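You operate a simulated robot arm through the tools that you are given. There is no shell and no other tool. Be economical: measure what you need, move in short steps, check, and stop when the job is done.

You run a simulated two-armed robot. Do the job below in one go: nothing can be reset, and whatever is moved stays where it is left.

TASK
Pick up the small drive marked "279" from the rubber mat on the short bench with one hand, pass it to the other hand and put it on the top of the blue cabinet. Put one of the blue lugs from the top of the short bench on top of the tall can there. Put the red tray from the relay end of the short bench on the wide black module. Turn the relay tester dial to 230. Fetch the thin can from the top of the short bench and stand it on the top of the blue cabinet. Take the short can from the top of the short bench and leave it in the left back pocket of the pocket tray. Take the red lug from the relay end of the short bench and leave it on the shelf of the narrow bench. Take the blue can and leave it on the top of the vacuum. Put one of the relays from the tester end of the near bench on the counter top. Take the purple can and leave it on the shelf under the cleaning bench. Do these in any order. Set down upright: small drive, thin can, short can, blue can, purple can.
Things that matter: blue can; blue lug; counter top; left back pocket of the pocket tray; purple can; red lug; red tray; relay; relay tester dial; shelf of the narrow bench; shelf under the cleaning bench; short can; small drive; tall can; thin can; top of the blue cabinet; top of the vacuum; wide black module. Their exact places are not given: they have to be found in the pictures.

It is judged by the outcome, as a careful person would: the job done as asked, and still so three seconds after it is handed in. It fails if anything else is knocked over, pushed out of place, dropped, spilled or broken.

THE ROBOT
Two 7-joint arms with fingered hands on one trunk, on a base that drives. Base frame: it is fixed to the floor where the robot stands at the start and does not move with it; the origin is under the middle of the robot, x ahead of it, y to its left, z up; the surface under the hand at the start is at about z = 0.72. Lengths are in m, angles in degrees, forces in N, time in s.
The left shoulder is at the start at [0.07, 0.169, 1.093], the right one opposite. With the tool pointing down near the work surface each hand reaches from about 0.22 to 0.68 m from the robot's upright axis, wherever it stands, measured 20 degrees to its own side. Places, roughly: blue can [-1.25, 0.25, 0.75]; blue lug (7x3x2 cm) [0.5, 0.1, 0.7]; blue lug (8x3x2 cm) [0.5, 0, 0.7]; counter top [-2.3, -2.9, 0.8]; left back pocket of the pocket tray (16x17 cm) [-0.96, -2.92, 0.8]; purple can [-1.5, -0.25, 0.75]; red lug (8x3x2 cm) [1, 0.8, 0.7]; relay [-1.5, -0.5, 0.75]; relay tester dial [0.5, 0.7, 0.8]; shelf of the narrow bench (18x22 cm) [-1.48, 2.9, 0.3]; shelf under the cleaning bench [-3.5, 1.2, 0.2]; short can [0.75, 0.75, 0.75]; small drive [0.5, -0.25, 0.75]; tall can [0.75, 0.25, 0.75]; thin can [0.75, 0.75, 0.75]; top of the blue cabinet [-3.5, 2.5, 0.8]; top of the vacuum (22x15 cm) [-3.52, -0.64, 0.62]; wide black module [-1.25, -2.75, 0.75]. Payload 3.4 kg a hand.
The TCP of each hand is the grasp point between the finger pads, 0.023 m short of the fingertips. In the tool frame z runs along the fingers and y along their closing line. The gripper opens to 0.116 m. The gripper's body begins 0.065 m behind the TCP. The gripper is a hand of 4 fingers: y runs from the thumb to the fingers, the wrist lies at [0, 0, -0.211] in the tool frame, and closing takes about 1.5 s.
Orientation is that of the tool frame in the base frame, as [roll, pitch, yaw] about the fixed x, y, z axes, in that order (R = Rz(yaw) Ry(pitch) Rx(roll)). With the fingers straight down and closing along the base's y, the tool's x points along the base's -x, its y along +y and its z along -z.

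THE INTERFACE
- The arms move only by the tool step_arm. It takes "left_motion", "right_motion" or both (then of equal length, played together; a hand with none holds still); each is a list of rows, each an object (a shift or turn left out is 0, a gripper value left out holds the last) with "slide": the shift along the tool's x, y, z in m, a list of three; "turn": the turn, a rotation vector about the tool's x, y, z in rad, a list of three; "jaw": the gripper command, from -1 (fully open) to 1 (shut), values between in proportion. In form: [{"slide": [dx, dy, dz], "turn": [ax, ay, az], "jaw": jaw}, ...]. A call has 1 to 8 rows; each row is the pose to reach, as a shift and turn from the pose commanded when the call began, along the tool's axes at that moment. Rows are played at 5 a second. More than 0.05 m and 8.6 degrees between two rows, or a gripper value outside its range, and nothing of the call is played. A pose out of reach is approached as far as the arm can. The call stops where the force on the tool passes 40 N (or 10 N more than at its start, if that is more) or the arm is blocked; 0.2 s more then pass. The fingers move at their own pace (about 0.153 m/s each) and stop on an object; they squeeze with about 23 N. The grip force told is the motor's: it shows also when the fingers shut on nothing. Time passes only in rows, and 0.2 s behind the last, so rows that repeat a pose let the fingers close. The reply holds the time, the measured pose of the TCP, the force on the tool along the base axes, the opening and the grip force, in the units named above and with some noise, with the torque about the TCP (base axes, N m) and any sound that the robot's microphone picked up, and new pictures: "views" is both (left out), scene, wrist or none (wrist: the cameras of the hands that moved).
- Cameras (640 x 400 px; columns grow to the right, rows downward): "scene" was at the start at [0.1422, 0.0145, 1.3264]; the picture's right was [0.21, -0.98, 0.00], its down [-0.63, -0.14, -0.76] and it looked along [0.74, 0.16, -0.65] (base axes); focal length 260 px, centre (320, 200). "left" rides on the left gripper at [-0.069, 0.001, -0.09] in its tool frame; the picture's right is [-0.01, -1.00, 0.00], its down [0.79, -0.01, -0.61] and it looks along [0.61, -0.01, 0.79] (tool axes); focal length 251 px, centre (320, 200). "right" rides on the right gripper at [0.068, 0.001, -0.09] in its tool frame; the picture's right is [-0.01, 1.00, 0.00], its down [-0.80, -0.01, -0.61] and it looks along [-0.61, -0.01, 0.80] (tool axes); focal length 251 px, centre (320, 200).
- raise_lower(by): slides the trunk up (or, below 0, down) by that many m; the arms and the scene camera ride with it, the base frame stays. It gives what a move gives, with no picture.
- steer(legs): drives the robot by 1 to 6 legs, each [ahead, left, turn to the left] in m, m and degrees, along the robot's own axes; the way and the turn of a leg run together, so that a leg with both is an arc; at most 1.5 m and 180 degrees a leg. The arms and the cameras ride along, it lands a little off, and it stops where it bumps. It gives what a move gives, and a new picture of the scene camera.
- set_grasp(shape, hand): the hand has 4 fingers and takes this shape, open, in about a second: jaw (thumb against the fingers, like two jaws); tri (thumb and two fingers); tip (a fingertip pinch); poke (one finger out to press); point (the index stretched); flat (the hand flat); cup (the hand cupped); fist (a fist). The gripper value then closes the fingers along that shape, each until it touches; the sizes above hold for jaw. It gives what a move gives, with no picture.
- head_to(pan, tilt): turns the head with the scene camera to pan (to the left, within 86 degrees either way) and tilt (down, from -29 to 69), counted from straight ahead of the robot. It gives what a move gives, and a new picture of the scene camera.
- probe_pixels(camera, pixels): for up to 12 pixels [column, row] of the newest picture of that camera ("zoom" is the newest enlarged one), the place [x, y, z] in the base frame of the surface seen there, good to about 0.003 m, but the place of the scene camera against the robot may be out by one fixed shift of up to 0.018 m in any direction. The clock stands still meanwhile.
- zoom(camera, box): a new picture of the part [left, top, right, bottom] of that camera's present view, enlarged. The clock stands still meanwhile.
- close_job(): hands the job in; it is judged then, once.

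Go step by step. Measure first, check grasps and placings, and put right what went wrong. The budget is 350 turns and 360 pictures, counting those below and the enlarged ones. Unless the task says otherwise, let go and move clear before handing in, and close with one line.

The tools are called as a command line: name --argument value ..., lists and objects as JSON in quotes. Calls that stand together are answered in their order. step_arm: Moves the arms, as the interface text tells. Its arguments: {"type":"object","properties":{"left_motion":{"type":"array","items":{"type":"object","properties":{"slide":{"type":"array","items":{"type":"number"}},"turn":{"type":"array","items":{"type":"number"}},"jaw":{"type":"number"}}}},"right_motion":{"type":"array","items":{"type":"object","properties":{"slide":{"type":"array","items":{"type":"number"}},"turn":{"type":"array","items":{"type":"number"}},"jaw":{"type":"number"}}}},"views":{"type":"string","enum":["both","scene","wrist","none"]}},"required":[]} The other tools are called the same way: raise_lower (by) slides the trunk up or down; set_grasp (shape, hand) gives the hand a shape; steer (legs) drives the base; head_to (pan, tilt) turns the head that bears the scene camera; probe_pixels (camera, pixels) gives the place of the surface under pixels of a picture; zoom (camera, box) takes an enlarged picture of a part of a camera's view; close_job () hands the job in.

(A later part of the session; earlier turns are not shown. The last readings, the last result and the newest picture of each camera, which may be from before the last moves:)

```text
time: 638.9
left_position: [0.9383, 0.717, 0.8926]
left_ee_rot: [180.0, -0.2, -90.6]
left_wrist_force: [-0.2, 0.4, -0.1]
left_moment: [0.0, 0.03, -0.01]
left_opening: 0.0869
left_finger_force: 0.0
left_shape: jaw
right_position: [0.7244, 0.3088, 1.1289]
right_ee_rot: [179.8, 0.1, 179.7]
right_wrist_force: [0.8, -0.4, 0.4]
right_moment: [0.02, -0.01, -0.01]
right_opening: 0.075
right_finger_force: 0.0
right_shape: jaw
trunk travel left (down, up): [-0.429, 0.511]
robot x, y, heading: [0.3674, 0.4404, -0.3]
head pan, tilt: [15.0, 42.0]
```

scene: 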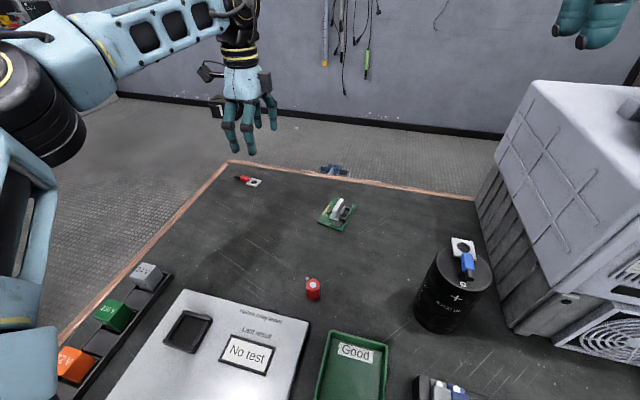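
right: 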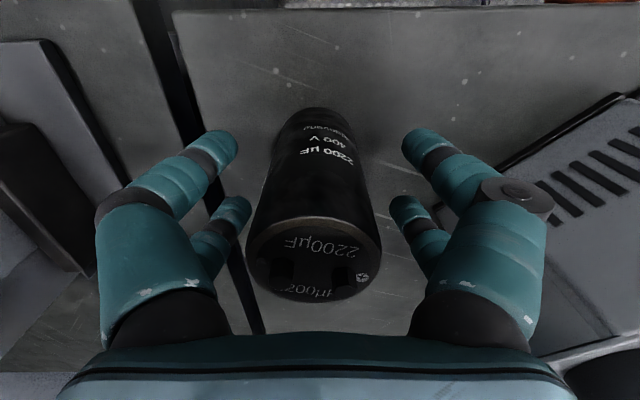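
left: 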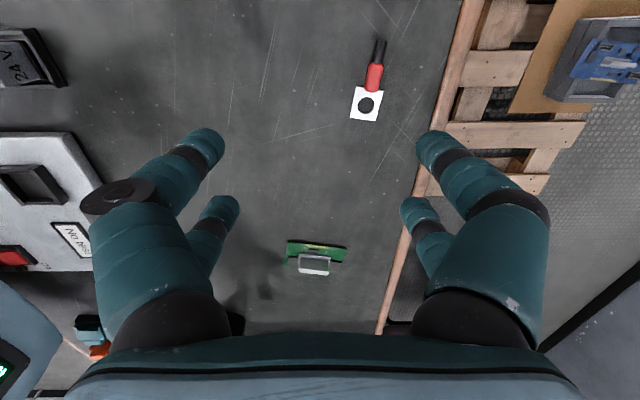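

Reach is better at ~30° to the left: shift left 0.13 and turn right 13°.

steer --legs '[[-0.01, 0.13, -13]]'

step_arm --left_motion '[{"slide": [-0.02, 0, 0]}, {"slide": [-0.04, 0, 0]}]' --views "wrist"

```text
time: 640.2
left_position: [0.9734, 0.7214, 0.8931]
left_ee_rot: [-179.9, -0.4, -102.2]
left_wrist_force: [0.1, -0.2, 0.0]
left_moment: [-0.04, 0.01, -0.01]
left_opening: 0.0872
left_finger_force: 0.1
left_shape: jaw
right_position: [0.6828, 0.3645, 1.1294]
right_ee_rot: [-179.9, 0.2, 168.5]
right_wrist_force: [0.6, -0.3, 0.0]
right_moment: [-0.03, 0.01, -0.02]
right_opening: 0.0752
right_finger_force: 0.1
right_shape: jaw
trunk travel left (down, up): [-0.429, 0.511]
robot x, y, heading: [0.3591, 0.5607, -11.3]
head pan, tilt: [15.0, 42.0]
```

scene: 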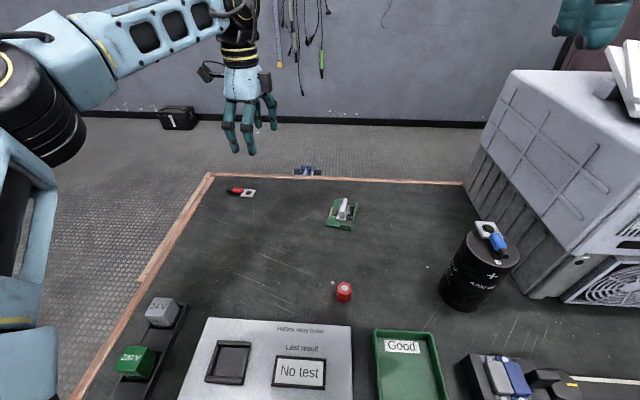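

```text
time: 640.8
left_position: [0.9834, 0.7605, 0.8924]
left_ee_rot: [-179.9, -0.2, -102.1]
left_wrist_force: [0.0, 0.0, 0.3]
left_moment: [0.03, -0.01, 0.0]
left_opening: 0.0868
left_finger_force: 0.0
left_shape: jaw
right_position: [0.684, 0.3616, 1.1279]
right_ee_rot: [-180.0, 0.2, 168.5]
right_wrist_force: [0.3, 0.3, -0.2]
right_moment: [0.04, 0.03, -0.04]
right_opening: 0.0751
right_finger_force: 0.0
right_shape: jaw
trunk travel left (down, up): [-0.429, 0.511]
robot x, y, heading: [0.3582, 0.5614, -11.4]
head pan, tilt: [15.0, 42.0]
```

left: 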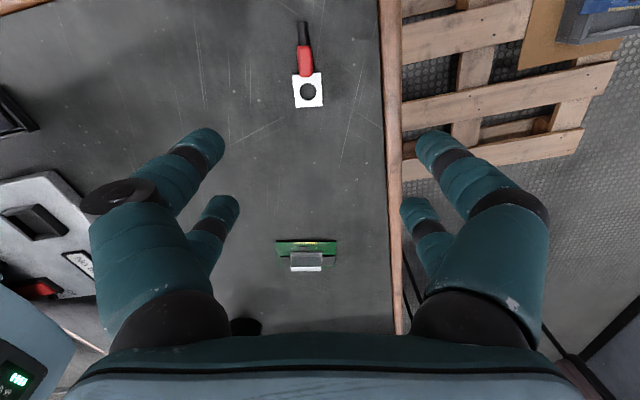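

In reach. Centre on the lug and lower with the trunk.

step_arm --left_motion '[{"slide": [-0.0225, 0.0123, 0], "jaw": 0}, {"slide": [-0.0225, 0.0123, 0], "jaw": 0}]' --views "none"

raise_lower --by -0.1

step_arm --left_motion '[{"slide": [0, 0, 0.001]}]' --views "wrist"

```text
time: 641.4
left_position: [0.9748, 0.7847, 0.8918]
left_ee_rot: [-179.8, -0.2, -102.0]
left_wrist_force: [-0.5, -0.3, 0.3]
left_moment: [0.0, 0.0, -0.02]
left_opening: 0.0585
left_finger_force: 0.0
left_shape: jaw
right_position: [0.6841, 0.3612, 1.1283]
right_ee_rot: [179.9, 0.1, 168.5]
right_wrist_force: [0.1, -0.6, 0.3]
right_moment: [0.01, -0.05, -0.02]
right_opening: 0.075
right_finger_force: 0.0
right_shape: jaw
trunk travel left (down, up): [-0.429, 0.511]
robot x, y, heading: [0.3583, 0.5631, -11.6]
head pan, tilt: [15.0, 42.0]
```

```text
time: 642.6
left_position: [0.9638, 0.8852, 0.8162]
left_ee_rot: [174.4, -2.0, -92.0]
left_wrist_force: [0.3, 0.2, -3.7]
left_moment: [-0.02, 0.04, 0.02]
left_opening: 0.0579
left_finger_force: 0.0
left_shape: jaw
right_position: [0.7927, 0.3991, 1.0796]
right_ee_rot: [179.7, -2.9, 178.3]
right_wrist_force: [-2.4, -0.3, -1.3]
right_moment: [0.0, -0.2, -0.03]
right_opening: 0.0754
right_finger_force: 0.0
right_shape: jaw
trunk travel left (down, up): [-0.409, 0.531]
robot x, y, heading: [0.39, 0.5548, -1.6]
head pan, tilt: [15.0, 42.0]
stopped: the arm was blocked; the commanded pose is now the measured one
```

```text
time: 643.2
left_position: [0.9558, 0.89, 0.8481]
left_ee_rot: [177.9, 0.1, -92.4]
left_wrist_force: [0.1, -1.1, -0.8]
left_moment: [0.02, -0.03, -0.05]
left_opening: 0.0579
left_finger_force: 0.0
left_shape: jaw
right_position: [0.7683, 0.4281, 1.0946]
right_ee_rot: [180.0, -1.5, -180.0]
right_wrist_force: [-0.8, -0.8, 0.2]
right_moment: [-0.02, -0.07, -0.01]
right_opening: 0.0753
right_finger_force: 0.0
right_shape: jaw
trunk travel left (down, up): [-0.409, 0.531]
robot x, y, heading: [0.3864, 0.5606, -0.2]
head pan, tilt: [15.0, 42.0]
stopped in row 1 (left hand): the arm was blocked; the commanded pose is now the measured one
```

left: 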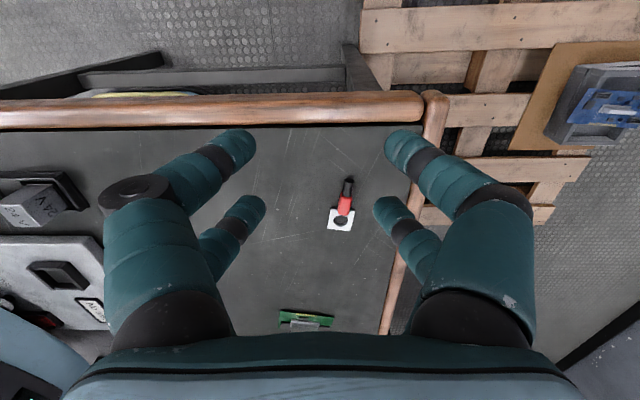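

Lowering the trunk here was blocked and twisted the robot — raise it at once and inspect.

raise_lower --by 0.15

head_to --pan 0 --tilt 62

```text
time: 645.0
left_position: [0.9627, 0.9036, 0.98]
left_ee_rot: [177.5, -0.9, -92.3]
left_wrist_force: [-0.7, 1.2, 0.0]
left_moment: [0.0, -0.03, 0.0]
left_opening: 0.0578
left_finger_force: 0.0
left_shape: jaw
right_position: [0.7771, 0.4472, 1.235]
right_ee_rot: [-178.9, -1.9, 180.0]
right_wrist_force: [1.3, 0.4, -0.2]
right_moment: [0.02, 0.0, -0.02]
right_opening: 0.0752
right_finger_force: 0.1
right_shape: jaw
trunk travel left (down, up): [-0.559, 0.381]
robot x, y, heading: [0.382, 0.5596, 0.3]
head pan, tilt: [15.0, 42.0]
```

```text
time: 645.8
left_position: [0.9624, 0.9052, 0.9798]
left_ee_rot: [177.5, -0.9, -92.3]
left_wrist_force: [0.2, -0.5, 0.0]
left_moment: [-0.01, 0.03, -0.01]
left_opening: 0.0579
left_finger_force: 0.1
left_shape: jaw
right_position: [0.7765, 0.4479, 1.2352]
right_ee_rot: [-179.0, -2.0, 180.0]
right_wrist_force: [0.3, -0.6, -0.2]
right_moment: [0.02, 0.0, 0.02]
right_opening: 0.0756
right_finger_force: 0.0
right_shape: jaw
trunk travel left (down, up): [-0.559, 0.381]
robot x, y, heading: [0.3836, 0.5631, 0.0]
head pan, tilt: [0.0, 62.0]
```

scene: 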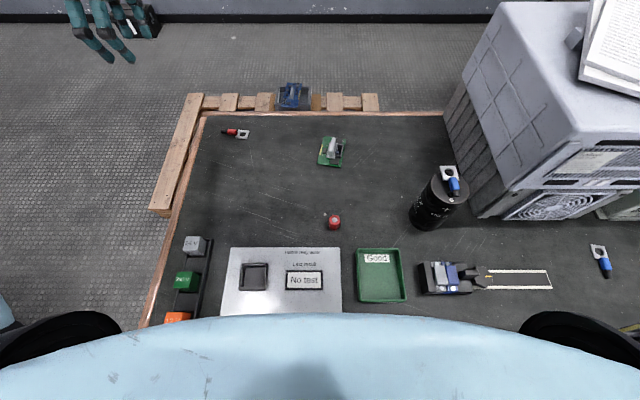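

Back off a little and check the near area of the bench.

steer --legs '[[-0.4, 0, 0]]'

head_to --pan 8 --tilt 50

zoom --camera "scene" --box '[150, 100, 560, 330]'

```text
time: 648.3
left_position: [0.5697, 0.9011, 0.9798]
left_ee_rot: [177.4, -0.9, -93.0]
left_wrist_force: [-0.2, -0.5, 0.2]
left_moment: [-0.01, 0.02, -0.01]
left_opening: 0.0581
left_finger_force: 0.0
left_shape: jaw
right_position: [0.3788, 0.4468, 1.2356]
right_ee_rot: [-179.0, -1.9, 179.4]
right_wrist_force: [0.1, 1.6, 0.6]
right_moment: [0.01, 0.01, 0.03]
right_opening: 0.0753
right_finger_force: 0.1
right_shape: jaw
trunk travel left (down, up): [-0.559, 0.381]
robot x, y, heading: [-0.0131, 0.5648, -0.4]
head pan, tilt: [0.0, 62.0]
```

scene: 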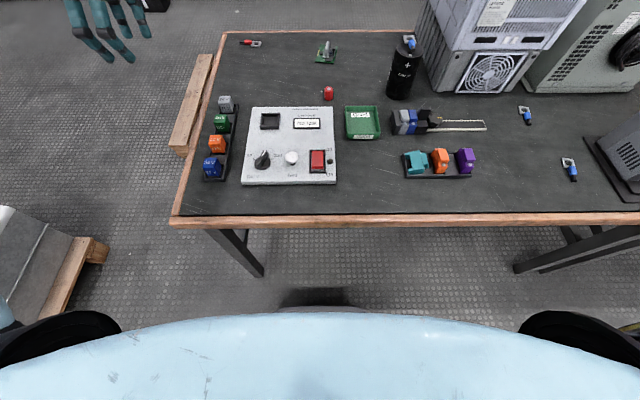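

```text
time: 649.0
left_position: [0.5686, 0.9004, 0.9792]
left_ee_rot: [177.5, -0.9, -93.0]
left_wrist_force: [0.1, -0.2, 0.1]
left_moment: [0.01, 0.0, -0.01]
left_opening: 0.0582
left_finger_force: 0.1
left_shape: jaw
right_position: [0.3801, 0.4451, 1.2367]
right_ee_rot: [-179.0, -1.9, 179.3]
right_wrist_force: [-0.6, 0.3, 0.6]
right_moment: [0.01, 0.03, -0.02]
right_opening: 0.0754
right_finger_force: 0.0
right_shape: jaw
trunk travel left (down, up): [-0.559, 0.381]
robot x, y, heading: [-0.012, 0.563, -0.6]
head pan, tilt: [8.0, 50.0]
```

scene: 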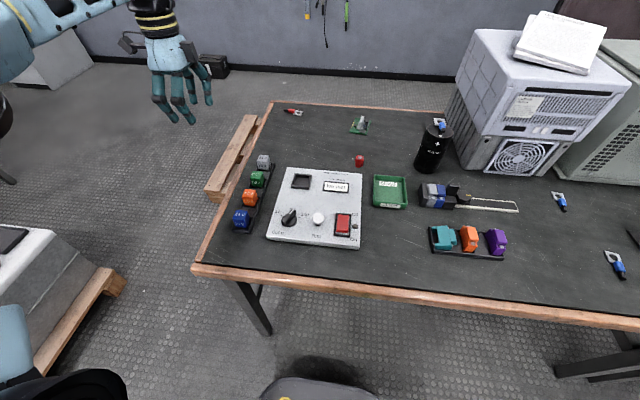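

```text
1.56 times, centred on (355, 215) of scene
```

zoom: 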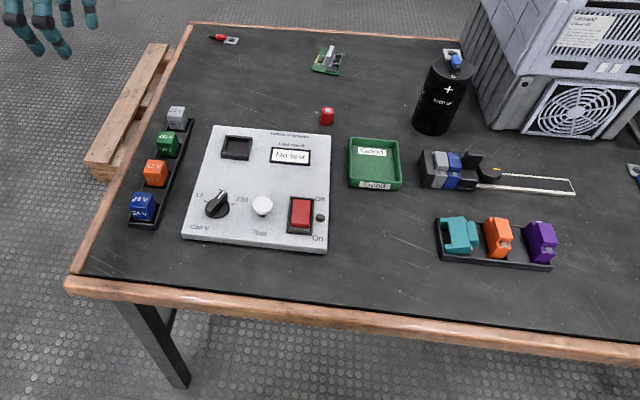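

The teal block in the holder at (443,238) looks different, and the dial needs checking. Zoom in.

zoom --camera "scene" --box '[415, 205, 525, 275]'

zoom --camera "scene" --box '[225, 150, 375, 255]'

probe_pixels --camera "scene" --pixels '[[289, 218], [271, 240], [357, 247], [365, 175], [280, 168], [443, 238], [469, 238], [496, 240], [432, 252], [502, 258], [436, 150]]'

```text
5.71 times, centred on (470, 240) of scene
```

zoom: 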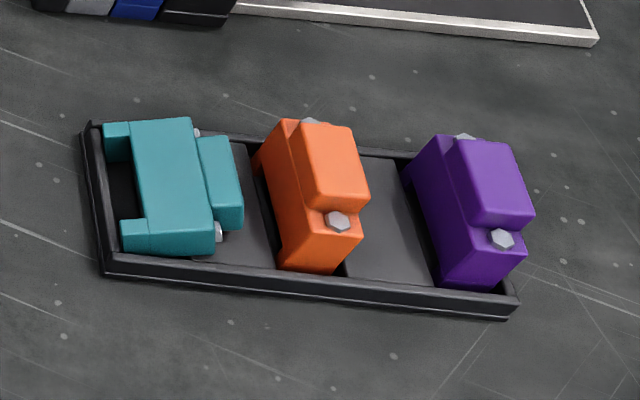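

```text
3.81 times, centred on (300, 202) of scene
```

zoom: 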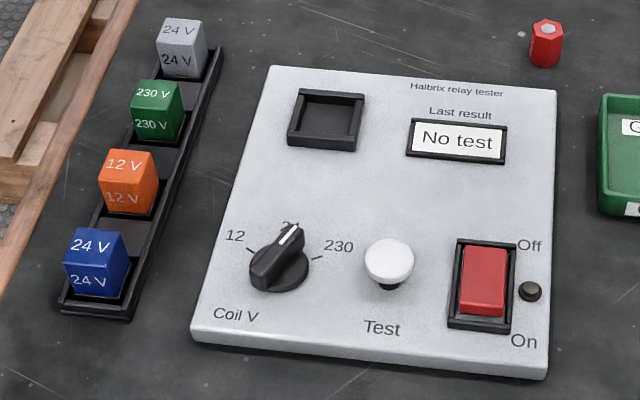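

```text
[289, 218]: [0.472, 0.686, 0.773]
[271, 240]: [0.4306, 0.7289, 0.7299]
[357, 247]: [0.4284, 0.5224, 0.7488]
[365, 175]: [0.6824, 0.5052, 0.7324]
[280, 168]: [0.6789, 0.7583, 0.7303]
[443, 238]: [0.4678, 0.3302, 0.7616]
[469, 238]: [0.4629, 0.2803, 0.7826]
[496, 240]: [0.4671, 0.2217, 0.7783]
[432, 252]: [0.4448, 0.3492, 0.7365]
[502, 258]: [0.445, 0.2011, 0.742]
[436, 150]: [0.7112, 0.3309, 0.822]
```

Lowering the trunk over the bench tipped the teal block onto its side and shifted the dial to about halfway. I must put both right. First the dial: bring the left hand over it, rotating back.

step_arm --left_motion '[{"slide": [0.026, 0.011, 0.0], "turn": [0, 0, 0.14]}, {"slide": [0.052, 0.022, 0.0], "turn": [0, 0, 0.28]}, {"slide": [0.079, 0.033, 0.0], "turn": [0, 0, 0.42]}, {"slide": [0.105, 0.045, 0.0], "turn": [0, 0, 0.56]}, {"slide": [0.131, 0.056, 0.0], "turn": [0, 0, 0.7]}, {"slide": [0.157, 0.067, 0.0], "turn": [0, 0, 0.84]}, {"slide": [0.184, 0.078, 0.0], "turn": [0, 0, 0.98]}, {"slide": [0.21, 0.089, 0.0], "turn": [0, 0, 1.12]}]' --views "none"

step_arm --left_motion '[{"slide": [0, 0, 0.01], "turn": [0, 0, 0.14]}, {"slide": [0, 0, 0.02], "turn": [0, 0, 0.28]}, {"slide": [0, 0, 0.03], "turn": [0, 0, 0.42]}, {"slide": [0, 0, 0.04], "turn": [0, 0, 0.56]}, {"slide": [0, 0, 0.06], "turn": [0, 0, 0.7]}, {"slide": [0, 0, 0.08], "turn": [0, 0, 0.84]}, {"slide": [0, 0, 0.09], "turn": [0, 0, 0.9]}]' --views "wrist"

```text
time: 650.8
left_position: [0.4694, 0.6969, 0.9852]
left_ee_rot: [179.7, -2.7, -157.3]
left_wrist_force: [0.0, 0.0, -0.1]
left_moment: [-0.04, 0.01, -0.01]
left_opening: 0.0579
left_finger_force: 0.0
left_shape: jaw
right_position: [0.3786, 0.4443, 1.2335]
right_ee_rot: [-179.0, -2.1, 179.4]
right_wrist_force: [-0.2, 0.9, -0.5]
right_moment: [0.01, -0.01, 0.0]
right_opening: 0.0754
right_finger_force: 0.1
right_shape: jaw
trunk travel left (down, up): [-0.559, 0.381]
robot x, y, heading: [-0.0135, 0.5638, -0.3]
head pan, tilt: [8.0, 50.0]
```

```text
time: 652.4
left_position: [0.4664, 0.6945, 0.8965]
left_ee_rot: [-178.2, -1.9, 151.1]
left_wrist_force: [0.7, -0.9, 0.2]
left_moment: [-0.01, -0.01, 0.01]
left_opening: 0.0581
left_finger_force: 0.0
left_shape: jaw
right_position: [0.3801, 0.4454, 1.2365]
right_ee_rot: [-178.9, -2.0, 179.3]
right_wrist_force: [0.3, 0.0, -0.4]
right_moment: [0.01, 0.02, 0.01]
right_opening: 0.0752
right_finger_force: 0.1
right_shape: jaw
trunk travel left (down, up): [-0.559, 0.381]
robot x, y, heading: [-0.0104, 0.5642, -0.7]
head pan, tilt: [8.0, 50.0]
```

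left: 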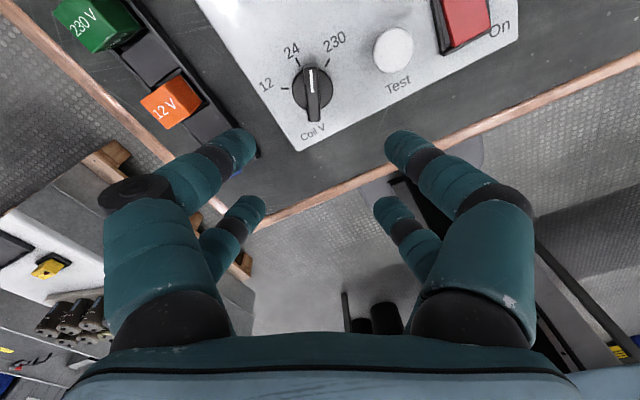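

zoom --camera "left" --box '[252, 30, 372, 140]'

probe_pixels --camera "left" --pixels '[[311, 75], [312, 95], [314, 115], [294, 95], [332, 92], [281, 88], [298, 67], [325, 65]]'

```text
3.64 times, centred on (312, 85) of left
```

zoom: 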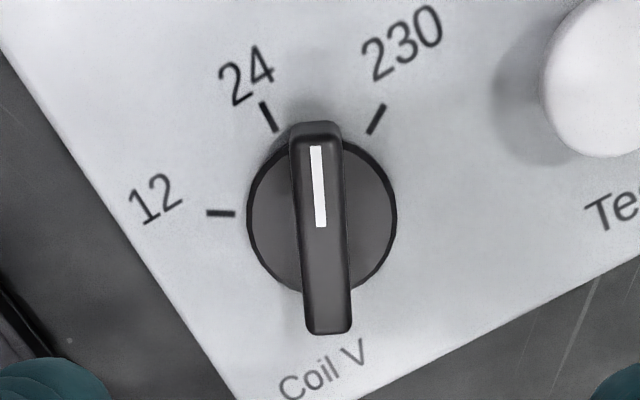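

```text
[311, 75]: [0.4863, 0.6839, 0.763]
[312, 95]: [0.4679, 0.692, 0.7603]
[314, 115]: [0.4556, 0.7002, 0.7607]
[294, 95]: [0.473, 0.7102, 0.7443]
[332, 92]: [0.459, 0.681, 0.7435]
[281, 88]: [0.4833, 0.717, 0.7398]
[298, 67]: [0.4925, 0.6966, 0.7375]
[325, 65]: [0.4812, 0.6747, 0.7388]
```

Dial centre (0.470,0.692), pointer at ~30°. Grip it and turn 30° clockwise.

step_arm --left_motion '[{"slide": [-0.0047, 0, 0.045]}, {"slide": [-0.0047, 0, 0.09]}, {"slide": [-0.0047, 0, 0.12]}, {"slide": [-0.0047, 0, 0.12], "jaw": 0.6}, {"slide": [-0.0047, 0, 0.12], "jaw": 1}, {"slide": [-0.0047, 0, 0.12], "jaw": 1}]' --views "none"

step_arm --left_motion '[{"turn": [0, 0, 0.13]}, {"turn": [0, 0, 0.26]}, {"turn": [0, 0, 0.39]}, {"turn": [0, 0, 0.52]}, {"turn": [0, 0, 0.55]}]' --views "wrist"

```text
time: 653.8
left_position: [0.4492, 0.7079, 0.7896]
left_ee_rot: [-177.9, -1.8, 151.1]
left_wrist_force: [0.9, 0.0, -0.8]
left_moment: [0.0, -0.01, 0.03]
left_opening: 0.0
left_finger_force: 23.0
left_shape: jaw
left hand out of reach, approached as far as the arm can: row 2, 3, 4, 5, 6
right_position: [0.3794, 0.4458, 1.2365]
right_ee_rot: [-178.9, -2.0, 179.4]
right_wrist_force: [-1.0, -0.5, 0.0]
right_moment: [0.03, 0.0, -0.03]
right_opening: 0.075
right_finger_force: 0.1
right_shape: jaw
trunk travel left (down, up): [-0.559, 0.381]
robot x, y, heading: [-0.013, 0.5644, -0.6]
head pan, tilt: [8.0, 50.0]
```

```text
time: 655.0
left_position: [0.4503, 0.7092, 0.7904]
left_ee_rot: [-177.4, -0.6, 119.6]
left_wrist_force: [-0.2, -0.2, -0.5]
left_moment: [-0.02, 0.02, 0.0]
left_opening: 0.0001
left_finger_force: 22.4
left_shape: jaw
right_position: [0.3795, 0.4444, 1.2353]
right_ee_rot: [-179.0, -1.9, 179.4]
right_wrist_force: [-0.5, -0.1, -0.4]
right_moment: [0.0, -0.01, 0.0]
right_opening: 0.0755
right_finger_force: 0.1
right_shape: jaw
trunk travel left (down, up): [-0.559, 0.381]
robot x, y, heading: [-0.0137, 0.5649, -0.4]
head pan, tilt: [8.0, 50.0]
```

left: 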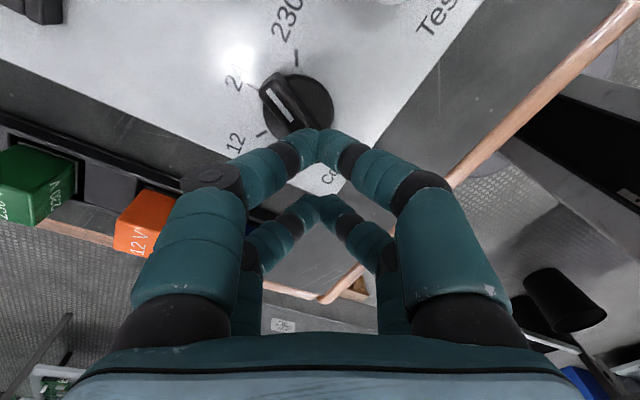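

Missed: the arm drifted at its limit. Lift, rotate back, shift the robot right 0.1 m and retry.

step_arm --left_motion '[{"slide": [0, 0, -0.04], "turn": [0, 0, -0.13]}, {"slide": [0, 0, -0.08], "turn": [0, 0, -0.26]}, {"slide": [0, 0, -0.1], "turn": [0, 0, -0.39], "jaw": 0}, {"slide": [0, 0, -0.1], "turn": [0, 0, -0.52]}]' --views "none"

steer --legs '[[0.04, -0.1, 0.5]]'

step_arm --left_motion '[{"slide": [0.04, 0.02, 0]}, {"slide": [0.05, 0.06, 0]}, {"slide": [0.05, 0.08, 0.0]}]' --views "wrist"

```text
time: 656.0
left_position: [0.4552, 0.7115, 0.8889]
left_ee_rot: [-178.0, -1.9, 149.5]
left_wrist_force: [0.3, -0.1, 0.1]
left_moment: [0.03, 0.0, 0.03]
left_opening: 0.0577
left_finger_force: 0.1
left_shape: jaw
right_position: [0.3788, 0.4449, 1.2346]
right_ee_rot: [-179.0, -1.9, 179.4]
right_wrist_force: [0.8, 0.5, -0.8]
right_moment: [0.0, -0.03, -0.02]
right_opening: 0.0753
right_finger_force: 0.1
right_shape: jaw
trunk travel left (down, up): [-0.559, 0.381]
robot x, y, heading: [-0.0131, 0.5622, -0.8]
head pan, tilt: [8.0, 50.0]
```

```text
time: 657.2
left_position: [0.4907, 0.6161, 0.8886]
left_ee_rot: [-177.9, -1.7, 150.1]
left_wrist_force: [0.4, 0.0, 0.0]
left_moment: [0.0, 0.0, 0.03]
left_opening: 0.0573
left_finger_force: 0.1
left_shape: jaw
right_position: [0.4181, 0.3489, 1.2356]
right_ee_rot: [-178.9, -2.0, 180.0]
right_wrist_force: [0.1, -0.2, -0.5]
right_moment: [0.04, 0.01, -0.02]
right_opening: 0.0752
right_finger_force: 0.1
right_shape: jaw
trunk travel left (down, up): [-0.559, 0.381]
robot x, y, heading: [0.0254, 0.465, -0.3]
head pan, tilt: [8.0, 50.0]
```

scene: 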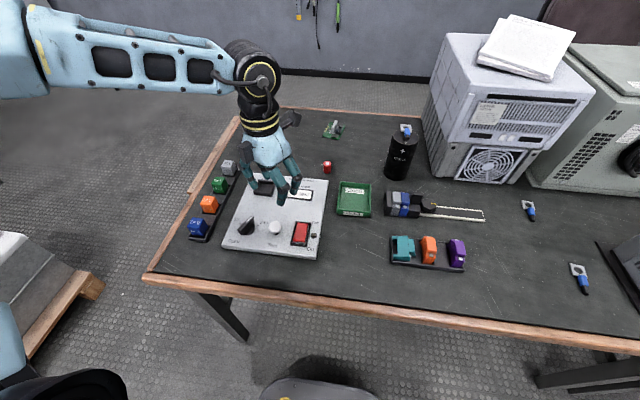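

```text
time: 658.0
left_position: [0.4879, 0.7103, 0.8882]
left_ee_rot: [-178.0, -1.8, 150.0]
left_wrist_force: [0.5, -0.5, 0.4]
left_moment: [-0.01, 0.03, 0.01]
left_opening: 0.0576
left_finger_force: 0.0
left_shape: jaw
right_position: [0.4185, 0.3483, 1.2343]
right_ee_rot: [-179.1, -2.0, 179.8]
right_wrist_force: [0.0, -0.2, -1.3]
right_moment: [0.01, 0.0, -0.01]
right_opening: 0.0752
right_finger_force: 0.1
right_shape: jaw
trunk travel left (down, up): [-0.559, 0.381]
robot x, y, heading: [0.0258, 0.4639, -0.2]
head pan, tilt: [8.0, 50.0]
```

left: 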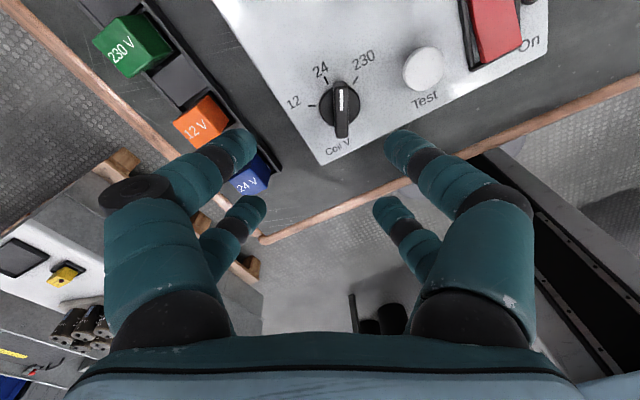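

step_arm --left_motion '[{"slide": [0.0066, -0.0246, 0.02]}, {"slide": [0.0066, -0.0246, 0.06]}, {"slide": [0.0066, -0.0246, 0.08]}]' --views "wrist"

```text
time: 658.8
left_position: [0.4664, 0.6917, 0.8087]
left_ee_rot: [-178.1, -1.9, 150.2]
left_wrist_force: [-0.9, -0.1, 0.6]
left_moment: [0.0, 0.0, 0.04]
left_opening: 0.0575
left_finger_force: 0.1
left_shape: jaw
right_position: [0.4201, 0.3492, 1.235]
right_ee_rot: [-179.0, -2.0, 179.9]
right_wrist_force: [0.3, 0.2, 1.5]
right_moment: [-0.01, 0.01, -0.01]
right_opening: 0.0752
right_finger_force: 0.1
right_shape: jaw
trunk travel left (down, up): [-0.559, 0.381]
robot x, y, heading: [0.0272, 0.4607, -0.3]
head pan, tilt: [8.0, 50.0]
```

left: 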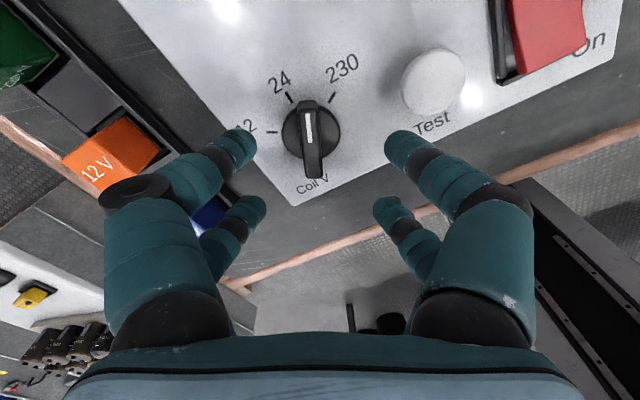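

step_arm --left_motion '[{"slide": [-0.006, 0.001, 0.02]}, {"slide": [-0.006, 0.001, 0.032]}, {"slide": [-0.006, 0.001, 0.032], "jaw": 0.6}, {"slide": [-0.006, 0.001, 0.032], "jaw": 1}, {"slide": [-0.006, 0.001, 0.032], "jaw": 1}, {"slide": [-0.006, 0.001, 0.032], "jaw": 1}]' --views "wrist"

```text
time: 660.2
left_position: [0.4692, 0.6884, 0.7763]
left_ee_rot: [-178.0, -1.9, 150.1]
left_wrist_force: [-1.3, 0.3, -3.8]
left_moment: [-0.01, 0.02, 0.0]
left_opening: 0.0023
left_finger_force: 22.9
left_shape: jaw
right_position: [0.4192, 0.3487, 1.2348]
right_ee_rot: [-179.0, -1.9, -179.9]
right_wrist_force: [0.1, 0.0, -0.3]
right_moment: [0.02, 0.0, -0.02]
right_opening: 0.0754
right_finger_force: 0.0
right_shape: jaw
trunk travel left (down, up): [-0.559, 0.381]
robot x, y, heading: [0.0265, 0.4615, 0.0]
head pan, tilt: [8.0, 50.0]
```

left: 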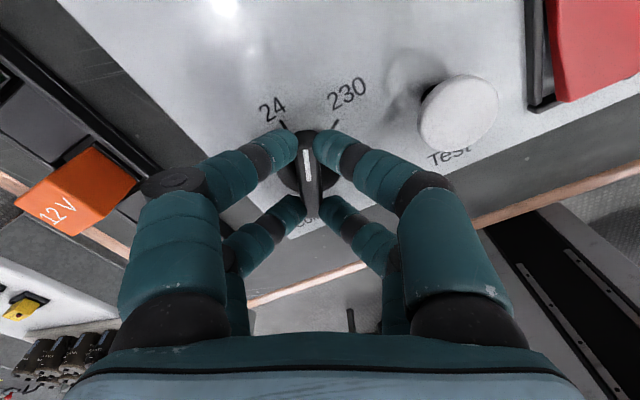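

step_arm --left_motion '[{"turn": [0, 0, 0.13]}, {"turn": [0, 0, 0.26]}, {"turn": [0, 0, 0.39]}, {"turn": [0, 0, 0.52]}, {"turn": [0, 0, 0.55]}]' --views "wrist"

```text
time: 661.4
left_position: [0.4678, 0.6895, 0.776]
left_ee_rot: [-177.3, -0.6, 118.5]
left_wrist_force: [-14.3, 4.4, -9.0]
left_moment: [0.23, 0.31, 0.09]
left_opening: 0.0016
left_finger_force: 22.5
left_shape: jaw
right_position: [0.4172, 0.3508, 1.235]
right_ee_rot: [-179.0, -1.9, 179.9]
right_wrist_force: [0.7, 0.0, 0.4]
right_moment: [0.02, -0.05, 0.01]
right_opening: 0.0752
right_finger_force: 0.1
right_shape: jaw
trunk travel left (down, up): [-0.559, 0.381]
robot x, y, heading: [0.028, 0.4679, 0.0]
head pan, tilt: [8.0, 50.0]
```

left: 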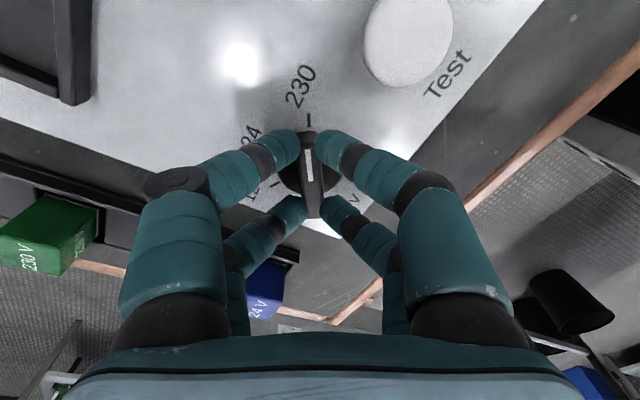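

Pointer is on 230 again. Release, lift and look.

step_arm --left_motion '[{"jaw": 0.4}, {"jaw": 0.2}, {"slide": [0, 0, -0.04]}, {"slide": [0, 0, -0.08]}, {"slide": [0, 0, -0.12]}, {"slide": [0, 0, -0.15]}]' --views "wrist"

zoom --camera "left" --box '[240, 20, 400, 130]'

```text
time: 662.8
left_position: [0.4759, 0.6912, 0.9248]
left_ee_rot: [-177.3, -0.5, 118.6]
left_wrist_force: [-0.4, -0.5, -0.1]
left_moment: [0.01, 0.02, 0.0]
left_opening: 0.0461
left_finger_force: 0.0
left_shape: jaw
right_position: [0.4189, 0.3493, 1.2354]
right_ee_rot: [-178.9, -1.8, 179.9]
right_wrist_force: [-0.1, 0.2, 0.3]
right_moment: [0.01, -0.01, 0.0]
right_opening: 0.0754
right_finger_force: 0.0
right_shape: jaw
trunk travel left (down, up): [-0.559, 0.381]
robot x, y, heading: [0.0275, 0.4607, -0.2]
head pan, tilt: [8.0, 50.0]
```

left: 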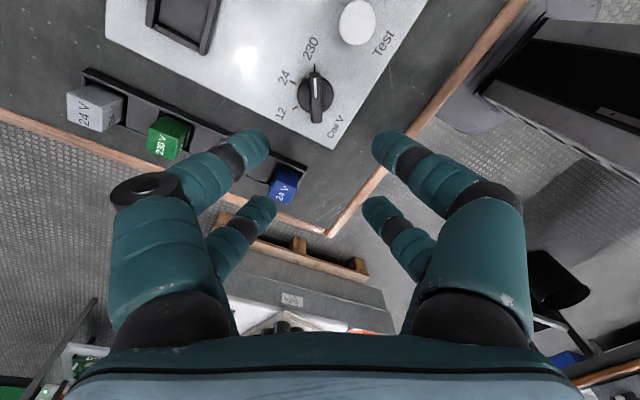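

```text
3.64 times, centred on (320, 75) of left
```

zoom: 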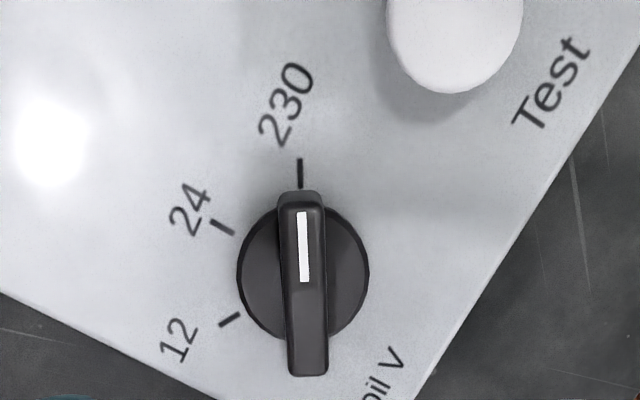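

Dial verified at 230. Now the tipped teal block: shift right and look at it from above with the left hand.

steer --legs '[[0, -0.37, 0]]'

step_arm --left_motion '[{"turn": [0, 0, 0.13], "jaw": -0.4}, {"turn": [0, 0, 0.26]}, {"turn": [0, 0, 0.39]}, {"turn": [0, 0, 0.49]}]' --views "wrist"

```text
time: 665.1
left_position: [0.4756, 0.3282, 0.9246]
left_ee_rot: [-177.3, -0.6, 118.4]
left_wrist_force: [-0.9, 0.5, 1.0]
left_moment: [-0.03, -0.01, -0.01]
left_opening: 0.0461
left_finger_force: 0.0
left_shape: jaw
right_position: [0.4184, -0.0143, 1.2357]
right_ee_rot: [-179.0, -1.8, 179.6]
right_wrist_force: [0.4, 0.0, -0.1]
right_moment: [-0.01, 0.0, -0.01]
right_opening: 0.0754
right_finger_force: 0.1
right_shape: jaw
trunk travel left (down, up): [-0.559, 0.381]
robot x, y, heading: [0.0236, 0.101, -0.0]
head pan, tilt: [8.0, 50.0]
```

scene: 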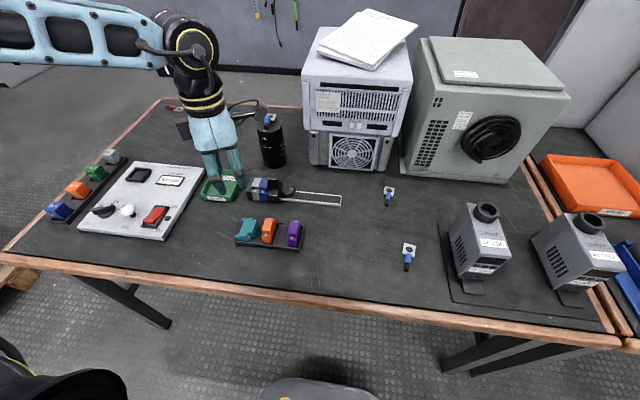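

```text
time: 666.1
left_position: [0.4753, 0.3273, 0.9255]
left_ee_rot: [-177.4, 0.8, 90.3]
left_wrist_force: [1.2, -0.4, -0.1]
left_moment: [0.02, 0.05, -0.01]
left_opening: 0.0807
left_finger_force: 0.1
left_shape: jaw
right_position: [0.4169, -0.0146, 1.2348]
right_ee_rot: [-179.0, -2.0, 179.8]
right_wrist_force: [-0.2, -0.3, 0.2]
right_moment: [0.0, 0.01, -0.01]
right_opening: 0.0755
right_finger_force: 0.0
right_shape: jaw
trunk travel left (down, up): [-0.559, 0.381]
robot x, y, heading: [0.0214, 0.1011, -0.3]
head pan, tilt: [8.0, 50.0]
```

left: 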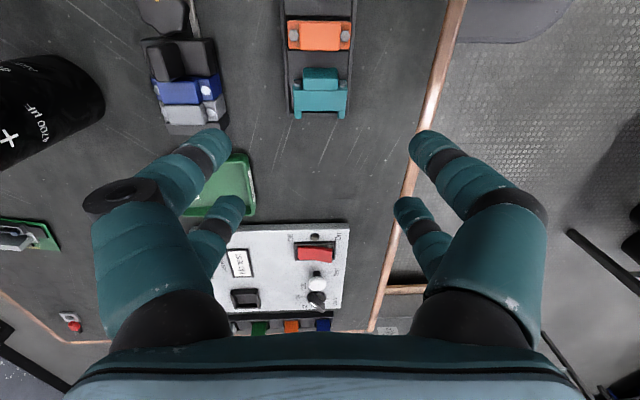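

zoom --camera "left" --box '[270, 10, 370, 125]'

probe_pixels --camera "left" --pixels '[[320, 75], [320, 98], [298, 112], [343, 112], [297, 92], [344, 92], [307, 70], [335, 70], [320, 35], [294, 37], [345, 37], [325, 118]]'

```text
3.48 times, centred on (320, 68) of left
```

zoom: 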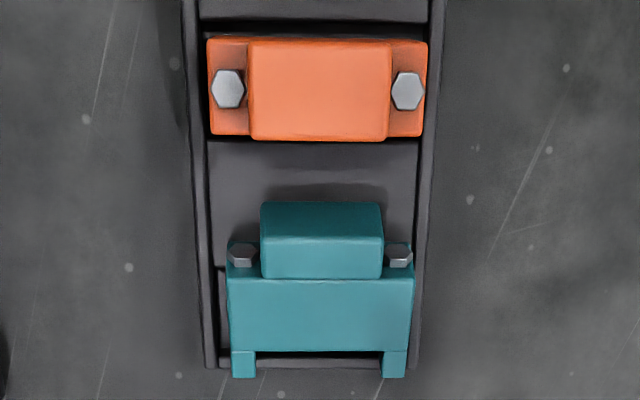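

```text
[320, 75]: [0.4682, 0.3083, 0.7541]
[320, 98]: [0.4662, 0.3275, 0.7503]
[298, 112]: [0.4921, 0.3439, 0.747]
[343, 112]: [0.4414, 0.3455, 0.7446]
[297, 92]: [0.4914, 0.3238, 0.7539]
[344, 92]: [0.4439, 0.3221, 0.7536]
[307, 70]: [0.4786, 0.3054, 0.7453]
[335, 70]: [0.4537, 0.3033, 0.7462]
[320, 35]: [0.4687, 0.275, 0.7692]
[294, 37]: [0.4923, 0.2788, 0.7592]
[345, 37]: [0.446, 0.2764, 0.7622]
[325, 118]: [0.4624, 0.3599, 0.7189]
```

Teal lies with its top toward −y. Plan: grip it by its ends, carry it to open bench, stand it up there, then set it back top-down. Grip first.

step_arm --left_motion '[{"slide": [-0.0075, -0.007, 0.045]}, {"slide": [-0.0075, -0.007, 0.09]}, {"slide": [-0.0075, -0.007, 0.135]}, {"slide": [-0.0075, -0.007, 0.1635]}, {"slide": [-0.0075, -0.007, 0.1635], "jaw": 0.4}, {"slide": [-0.0075, -0.007, 0.1635], "jaw": 1}, {"slide": [-0.0075, -0.007, 0.1635], "jaw": 1}]' --views "wrist"

```text
time: 667.7
left_position: [0.4628, 0.3176, 0.7637]
left_ee_rot: [-177.5, 0.8, 90.2]
left_wrist_force: [0.4, -1.4, -0.3]
left_moment: [-0.06, -0.03, 0.0]
left_opening: 0.0178
left_finger_force: 23.3
left_shape: jaw
right_position: [0.4177, -0.0144, 1.2363]
right_ee_rot: [-179.0, -1.8, 179.7]
right_wrist_force: [-0.3, 0.0, 0.6]
right_moment: [-0.04, -0.04, 0.06]
right_opening: 0.0755
right_finger_force: 0.1
right_shape: jaw
trunk travel left (down, up): [-0.559, 0.381]
robot x, y, heading: [0.0275, 0.103, -0.4]
head pan, tilt: [8.0, 50.0]
```

left: 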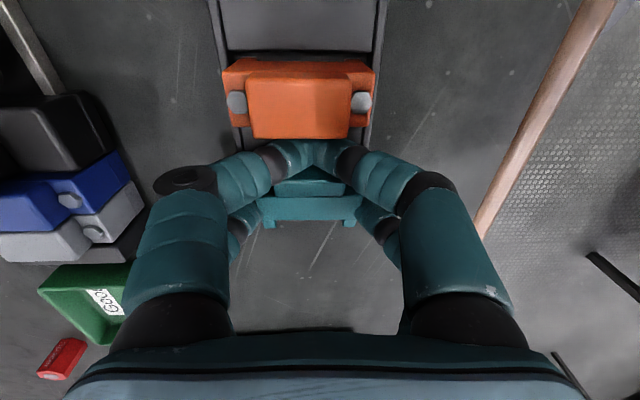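

Slab ends are held. Lift, then carry to open bench on the right.

step_arm --left_motion '[{"slide": [0, 0, -0.03]}, {"slide": [0, 0, -0.07]}, {"slide": [0, 0, -0.11]}]' --views "wrist"

```text
time: 668.5
left_position: [0.4666, 0.3199, 0.8727]
left_ee_rot: [-177.4, 0.8, 90.3]
left_wrist_force: [-0.6, 0.0, 0.0]
left_moment: [0.0, -0.03, 0.02]
left_opening: 0.0178
left_finger_force: 22.8
left_shape: jaw
right_position: [0.4161, -0.0142, 1.2362]
right_ee_rot: [-179.1, -1.9, 179.7]
right_wrist_force: [-0.1, -1.2, 0.4]
right_moment: [-0.01, 0.0, 0.01]
right_opening: 0.0754
right_finger_force: 0.1
right_shape: jaw
trunk travel left (down, up): [-0.559, 0.381]
robot x, y, heading: [0.0228, 0.1026, -0.5]
head pan, tilt: [8.0, 50.0]
```

left: 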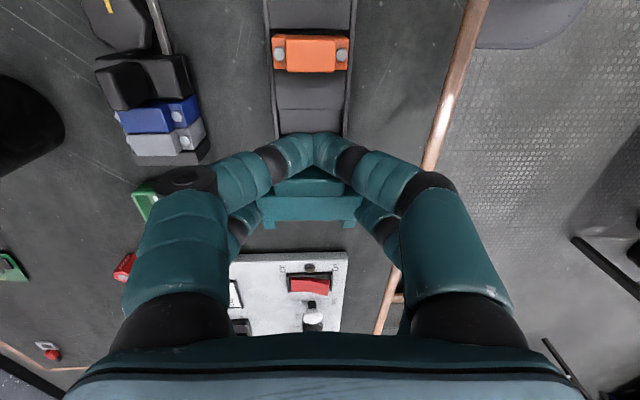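

steer --legs '[[0, -0.22, 0.4]]'

step_arm --left_motion '[{"turn": [0, -0.14, 0]}, {"turn": [0, -0.28, 0]}, {"turn": [0, -0.42, 0]}, {"turn": [0, -0.56, 0]}, {"turn": [0, -0.7, 0]}, {"turn": [0, -0.84, 0]}, {"turn": [0, -0.98, 0]}, {"turn": [0, -1.12, 0]}]' --views "none"

step_arm --left_motion '[{"turn": [0, -0.1, 0]}]' --views "scene"

```text
time: 670.2
left_position: [0.4668, 0.1076, 0.8734]
left_ee_rot: [-177.4, 0.8, 90.7]
left_wrist_force: [0.0, 0.6, 0.0]
left_moment: [0.02, 0.05, -0.03]
left_opening: 0.018
left_finger_force: 22.9
left_shape: jaw
right_position: [0.4193, -0.2271, 1.2359]
right_ee_rot: [-178.9, -1.8, -179.8]
right_wrist_force: [0.2, -0.2, 0.6]
right_moment: [0.02, 0.0, 0.01]
right_opening: 0.0753
right_finger_force: 0.0
right_shape: jaw
trunk travel left (down, up): [-0.559, 0.381]
robot x, y, heading: [0.0256, -0.115, 0.5]
head pan, tilt: [8.0, 50.0]
```

scene: 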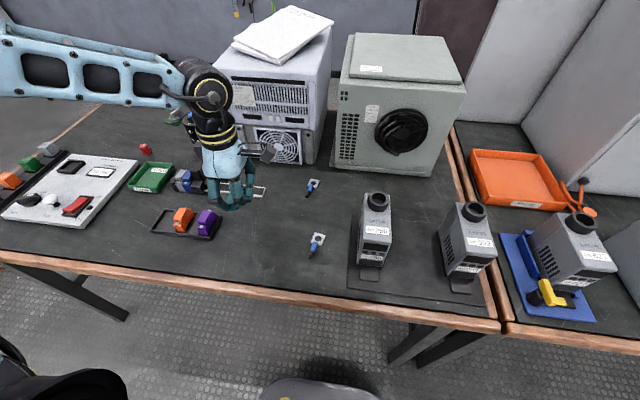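

```text
time: 672.0
left_position: [0.4342, 0.0892, 0.9255]
left_ee_rot: [-172.9, 63.9, 97.7]
left_wrist_force: [-0.4, -0.5, -0.3]
left_moment: [-0.02, 0.0, -0.03]
left_opening: 0.018
left_finger_force: 23.0
left_shape: jaw
left hand out of reach, approached as far as the arm can: row 7, 8
right_position: [0.4171, -0.2273, 1.2351]
right_ee_rot: [-179.0, -1.9, -179.9]
right_wrist_force: [-0.4, 0.7, 0.2]
right_moment: [0.01, -0.01, 0.03]
right_opening: 0.0754
right_finger_force: 0.0
right_shape: jaw
trunk travel left (down, up): [-0.559, 0.381]
robot x, y, heading: [0.0249, -0.1153, 0.2]
head pan, tilt: [8.0, 50.0]
```

```text
time: 672.4
left_position: [0.4153, 0.0831, 0.9563]
left_ee_rot: [-171.5, 70.1, 98.9]
left_wrist_force: [0.1, -0.1, -0.3]
left_moment: [0.01, -0.01, 0.0]
left_opening: 0.0179
left_finger_force: 22.6
left_shape: jaw
left hand out of reach, approached as far as the arm can: row 1
right_position: [0.4165, -0.2274, 1.2362]
right_ee_rot: [-179.0, -1.8, -180.0]
right_wrist_force: [0.1, 0.1, 0.5]
right_moment: [0.0, -0.01, 0.03]
right_opening: 0.0751
right_finger_force: 0.0
right_shape: jaw
trunk travel left (down, up): [-0.559, 0.381]
robot x, y, heading: [0.023, -0.1135, -0.0]
head pan, tilt: [8.0, 50.0]
```

scene: 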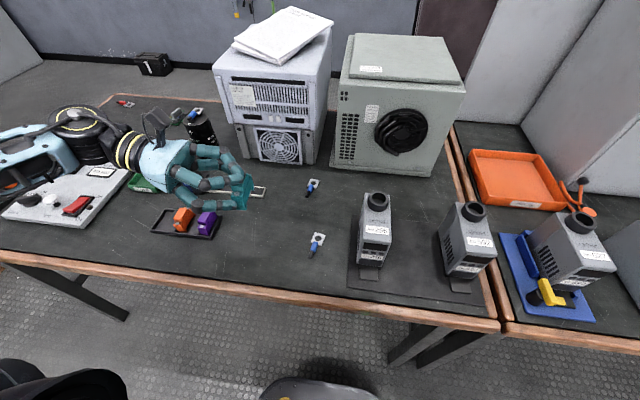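

Nearly upright in hand. Shift to a clear patch (away from holder, lug and drives), then lower with the trunk.

steer --legs '[[-0.03, -0.143, 0]]'

raise_lower --by -0.17

head_to --pan 0 --tilt 50

```text
time: 673.7
left_position: [0.3882, -0.061, 0.9543]
left_ee_rot: [-171.3, 69.9, 99.3]
left_wrist_force: [0.4, 0.1, 0.1]
left_moment: [0.01, 0.0, -0.01]
left_opening: 0.0181
left_finger_force: 22.9
left_shape: jaw
right_position: [0.3896, -0.3716, 1.2351]
right_ee_rot: [-178.9, -1.8, -179.9]
right_wrist_force: [0.7, 0.6, 0.0]
right_moment: [0.02, 0.0, 0.01]
right_opening: 0.075
right_finger_force: 0.0
right_shape: jaw
trunk travel left (down, up): [-0.559, 0.381]
robot x, y, heading: [-0.0052, -0.2579, 0.3]
head pan, tilt: [8.0, 50.0]
```

scene: 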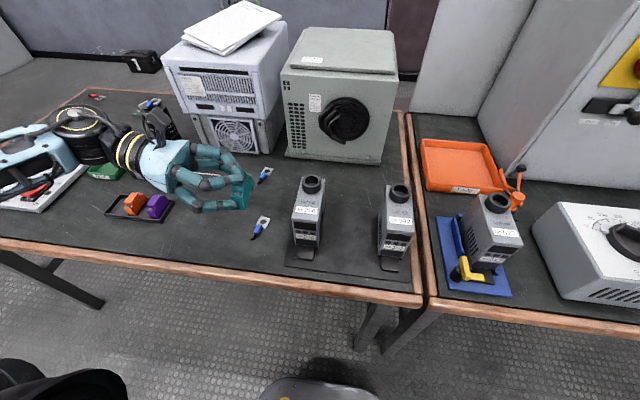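

```text
time: 675.6
left_position: [0.3887, -0.0613, 0.7853]
left_ee_rot: [-171.3, 70.0, 99.2]
left_wrist_force: [-0.7, -0.8, -0.6]
left_moment: [0.04, -0.01, -0.02]
left_opening: 0.0181
left_finger_force: 23.0
left_shape: jaw
right_position: [0.3876, -0.3722, 1.0656]
right_ee_rot: [-179.0, -1.9, -179.9]
right_wrist_force: [0.1, -0.2, -0.2]
right_moment: [-0.02, -0.02, 0.02]
right_opening: 0.0753
right_finger_force: 0.1
right_shape: jaw
trunk travel left (down, up): [-0.389, 0.551]
robot x, y, heading: [-0.0032, -0.2616, 0.0]
head pan, tilt: [8.0, 50.0]
```

```text
time: 676.3
left_position: [0.3878, -0.0605, 0.7851]
left_ee_rot: [-171.3, 69.9, 99.3]
left_wrist_force: [-0.2, -0.5, -1.0]
left_moment: [0.0, -0.03, 0.0]
left_opening: 0.0181
left_finger_force: 23.3
left_shape: jaw
right_position: [0.3887, -0.372, 1.065]
right_ee_rot: [-179.0, -1.8, -180.0]
right_wrist_force: [-0.8, 0.2, -0.3]
right_moment: [0.03, 0.01, 0.03]
right_opening: 0.0752
right_finger_force: 0.0
right_shape: jaw
trunk travel left (down, up): [-0.389, 0.551]
robot x, y, heading: [-0.0071, -0.2599, 0.3]
head pan, tilt: [0.0, 50.0]
```

scene: 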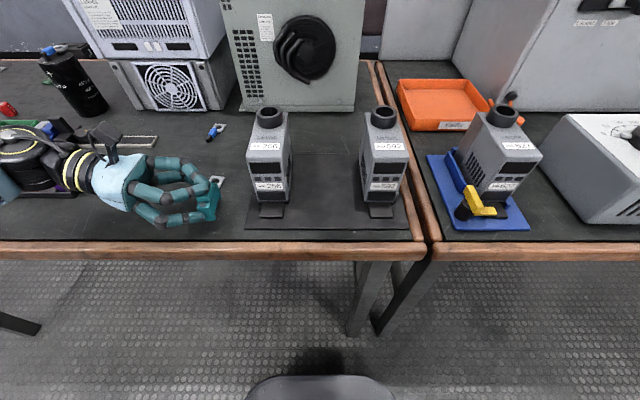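

raise_lower --by -0.018

raise_lower --by -0.005

```text
time: 677.0
left_position: [0.3891, -0.0633, 0.7679]
left_ee_rot: [-171.3, 69.8, 99.3]
left_wrist_force: [-0.5, 0.0, -0.1]
left_moment: [0.0, 0.04, 0.01]
left_opening: 0.0178
left_finger_force: 22.7
left_shape: jaw
right_position: [0.3882, -0.3733, 1.0464]
right_ee_rot: [-179.1, -1.8, -179.8]
right_wrist_force: [0.6, -1.0, 0.1]
right_moment: [0.02, 0.01, -0.02]
right_opening: 0.0753
right_finger_force: 0.2
right_shape: jaw
trunk travel left (down, up): [-0.371, 0.569]
robot x, y, heading: [-0.012, -0.2549, -0.1]
head pan, tilt: [0.0, 50.0]
```

```text
time: 677.5
left_position: [0.3876, -0.0621, 0.7627]
left_ee_rot: [-171.3, 69.9, 99.2]
left_wrist_force: [-0.7, 0.9, -0.1]
left_moment: [0.03, 0.01, -0.01]
left_opening: 0.018
left_finger_force: 22.9
left_shape: jaw
right_position: [0.3882, -0.3717, 1.0428]
right_ee_rot: [-179.0, -2.0, -179.9]
right_wrist_force: [0.2, -0.1, 0.2]
right_moment: [0.03, -0.03, 0.01]
right_opening: 0.0754
right_finger_force: 0.0
right_shape: jaw
trunk travel left (down, up): [-0.366, 0.574]
robot x, y, heading: [-0.003, -0.2602, -0.1]
head pan, tilt: [0.0, 50.0]
```

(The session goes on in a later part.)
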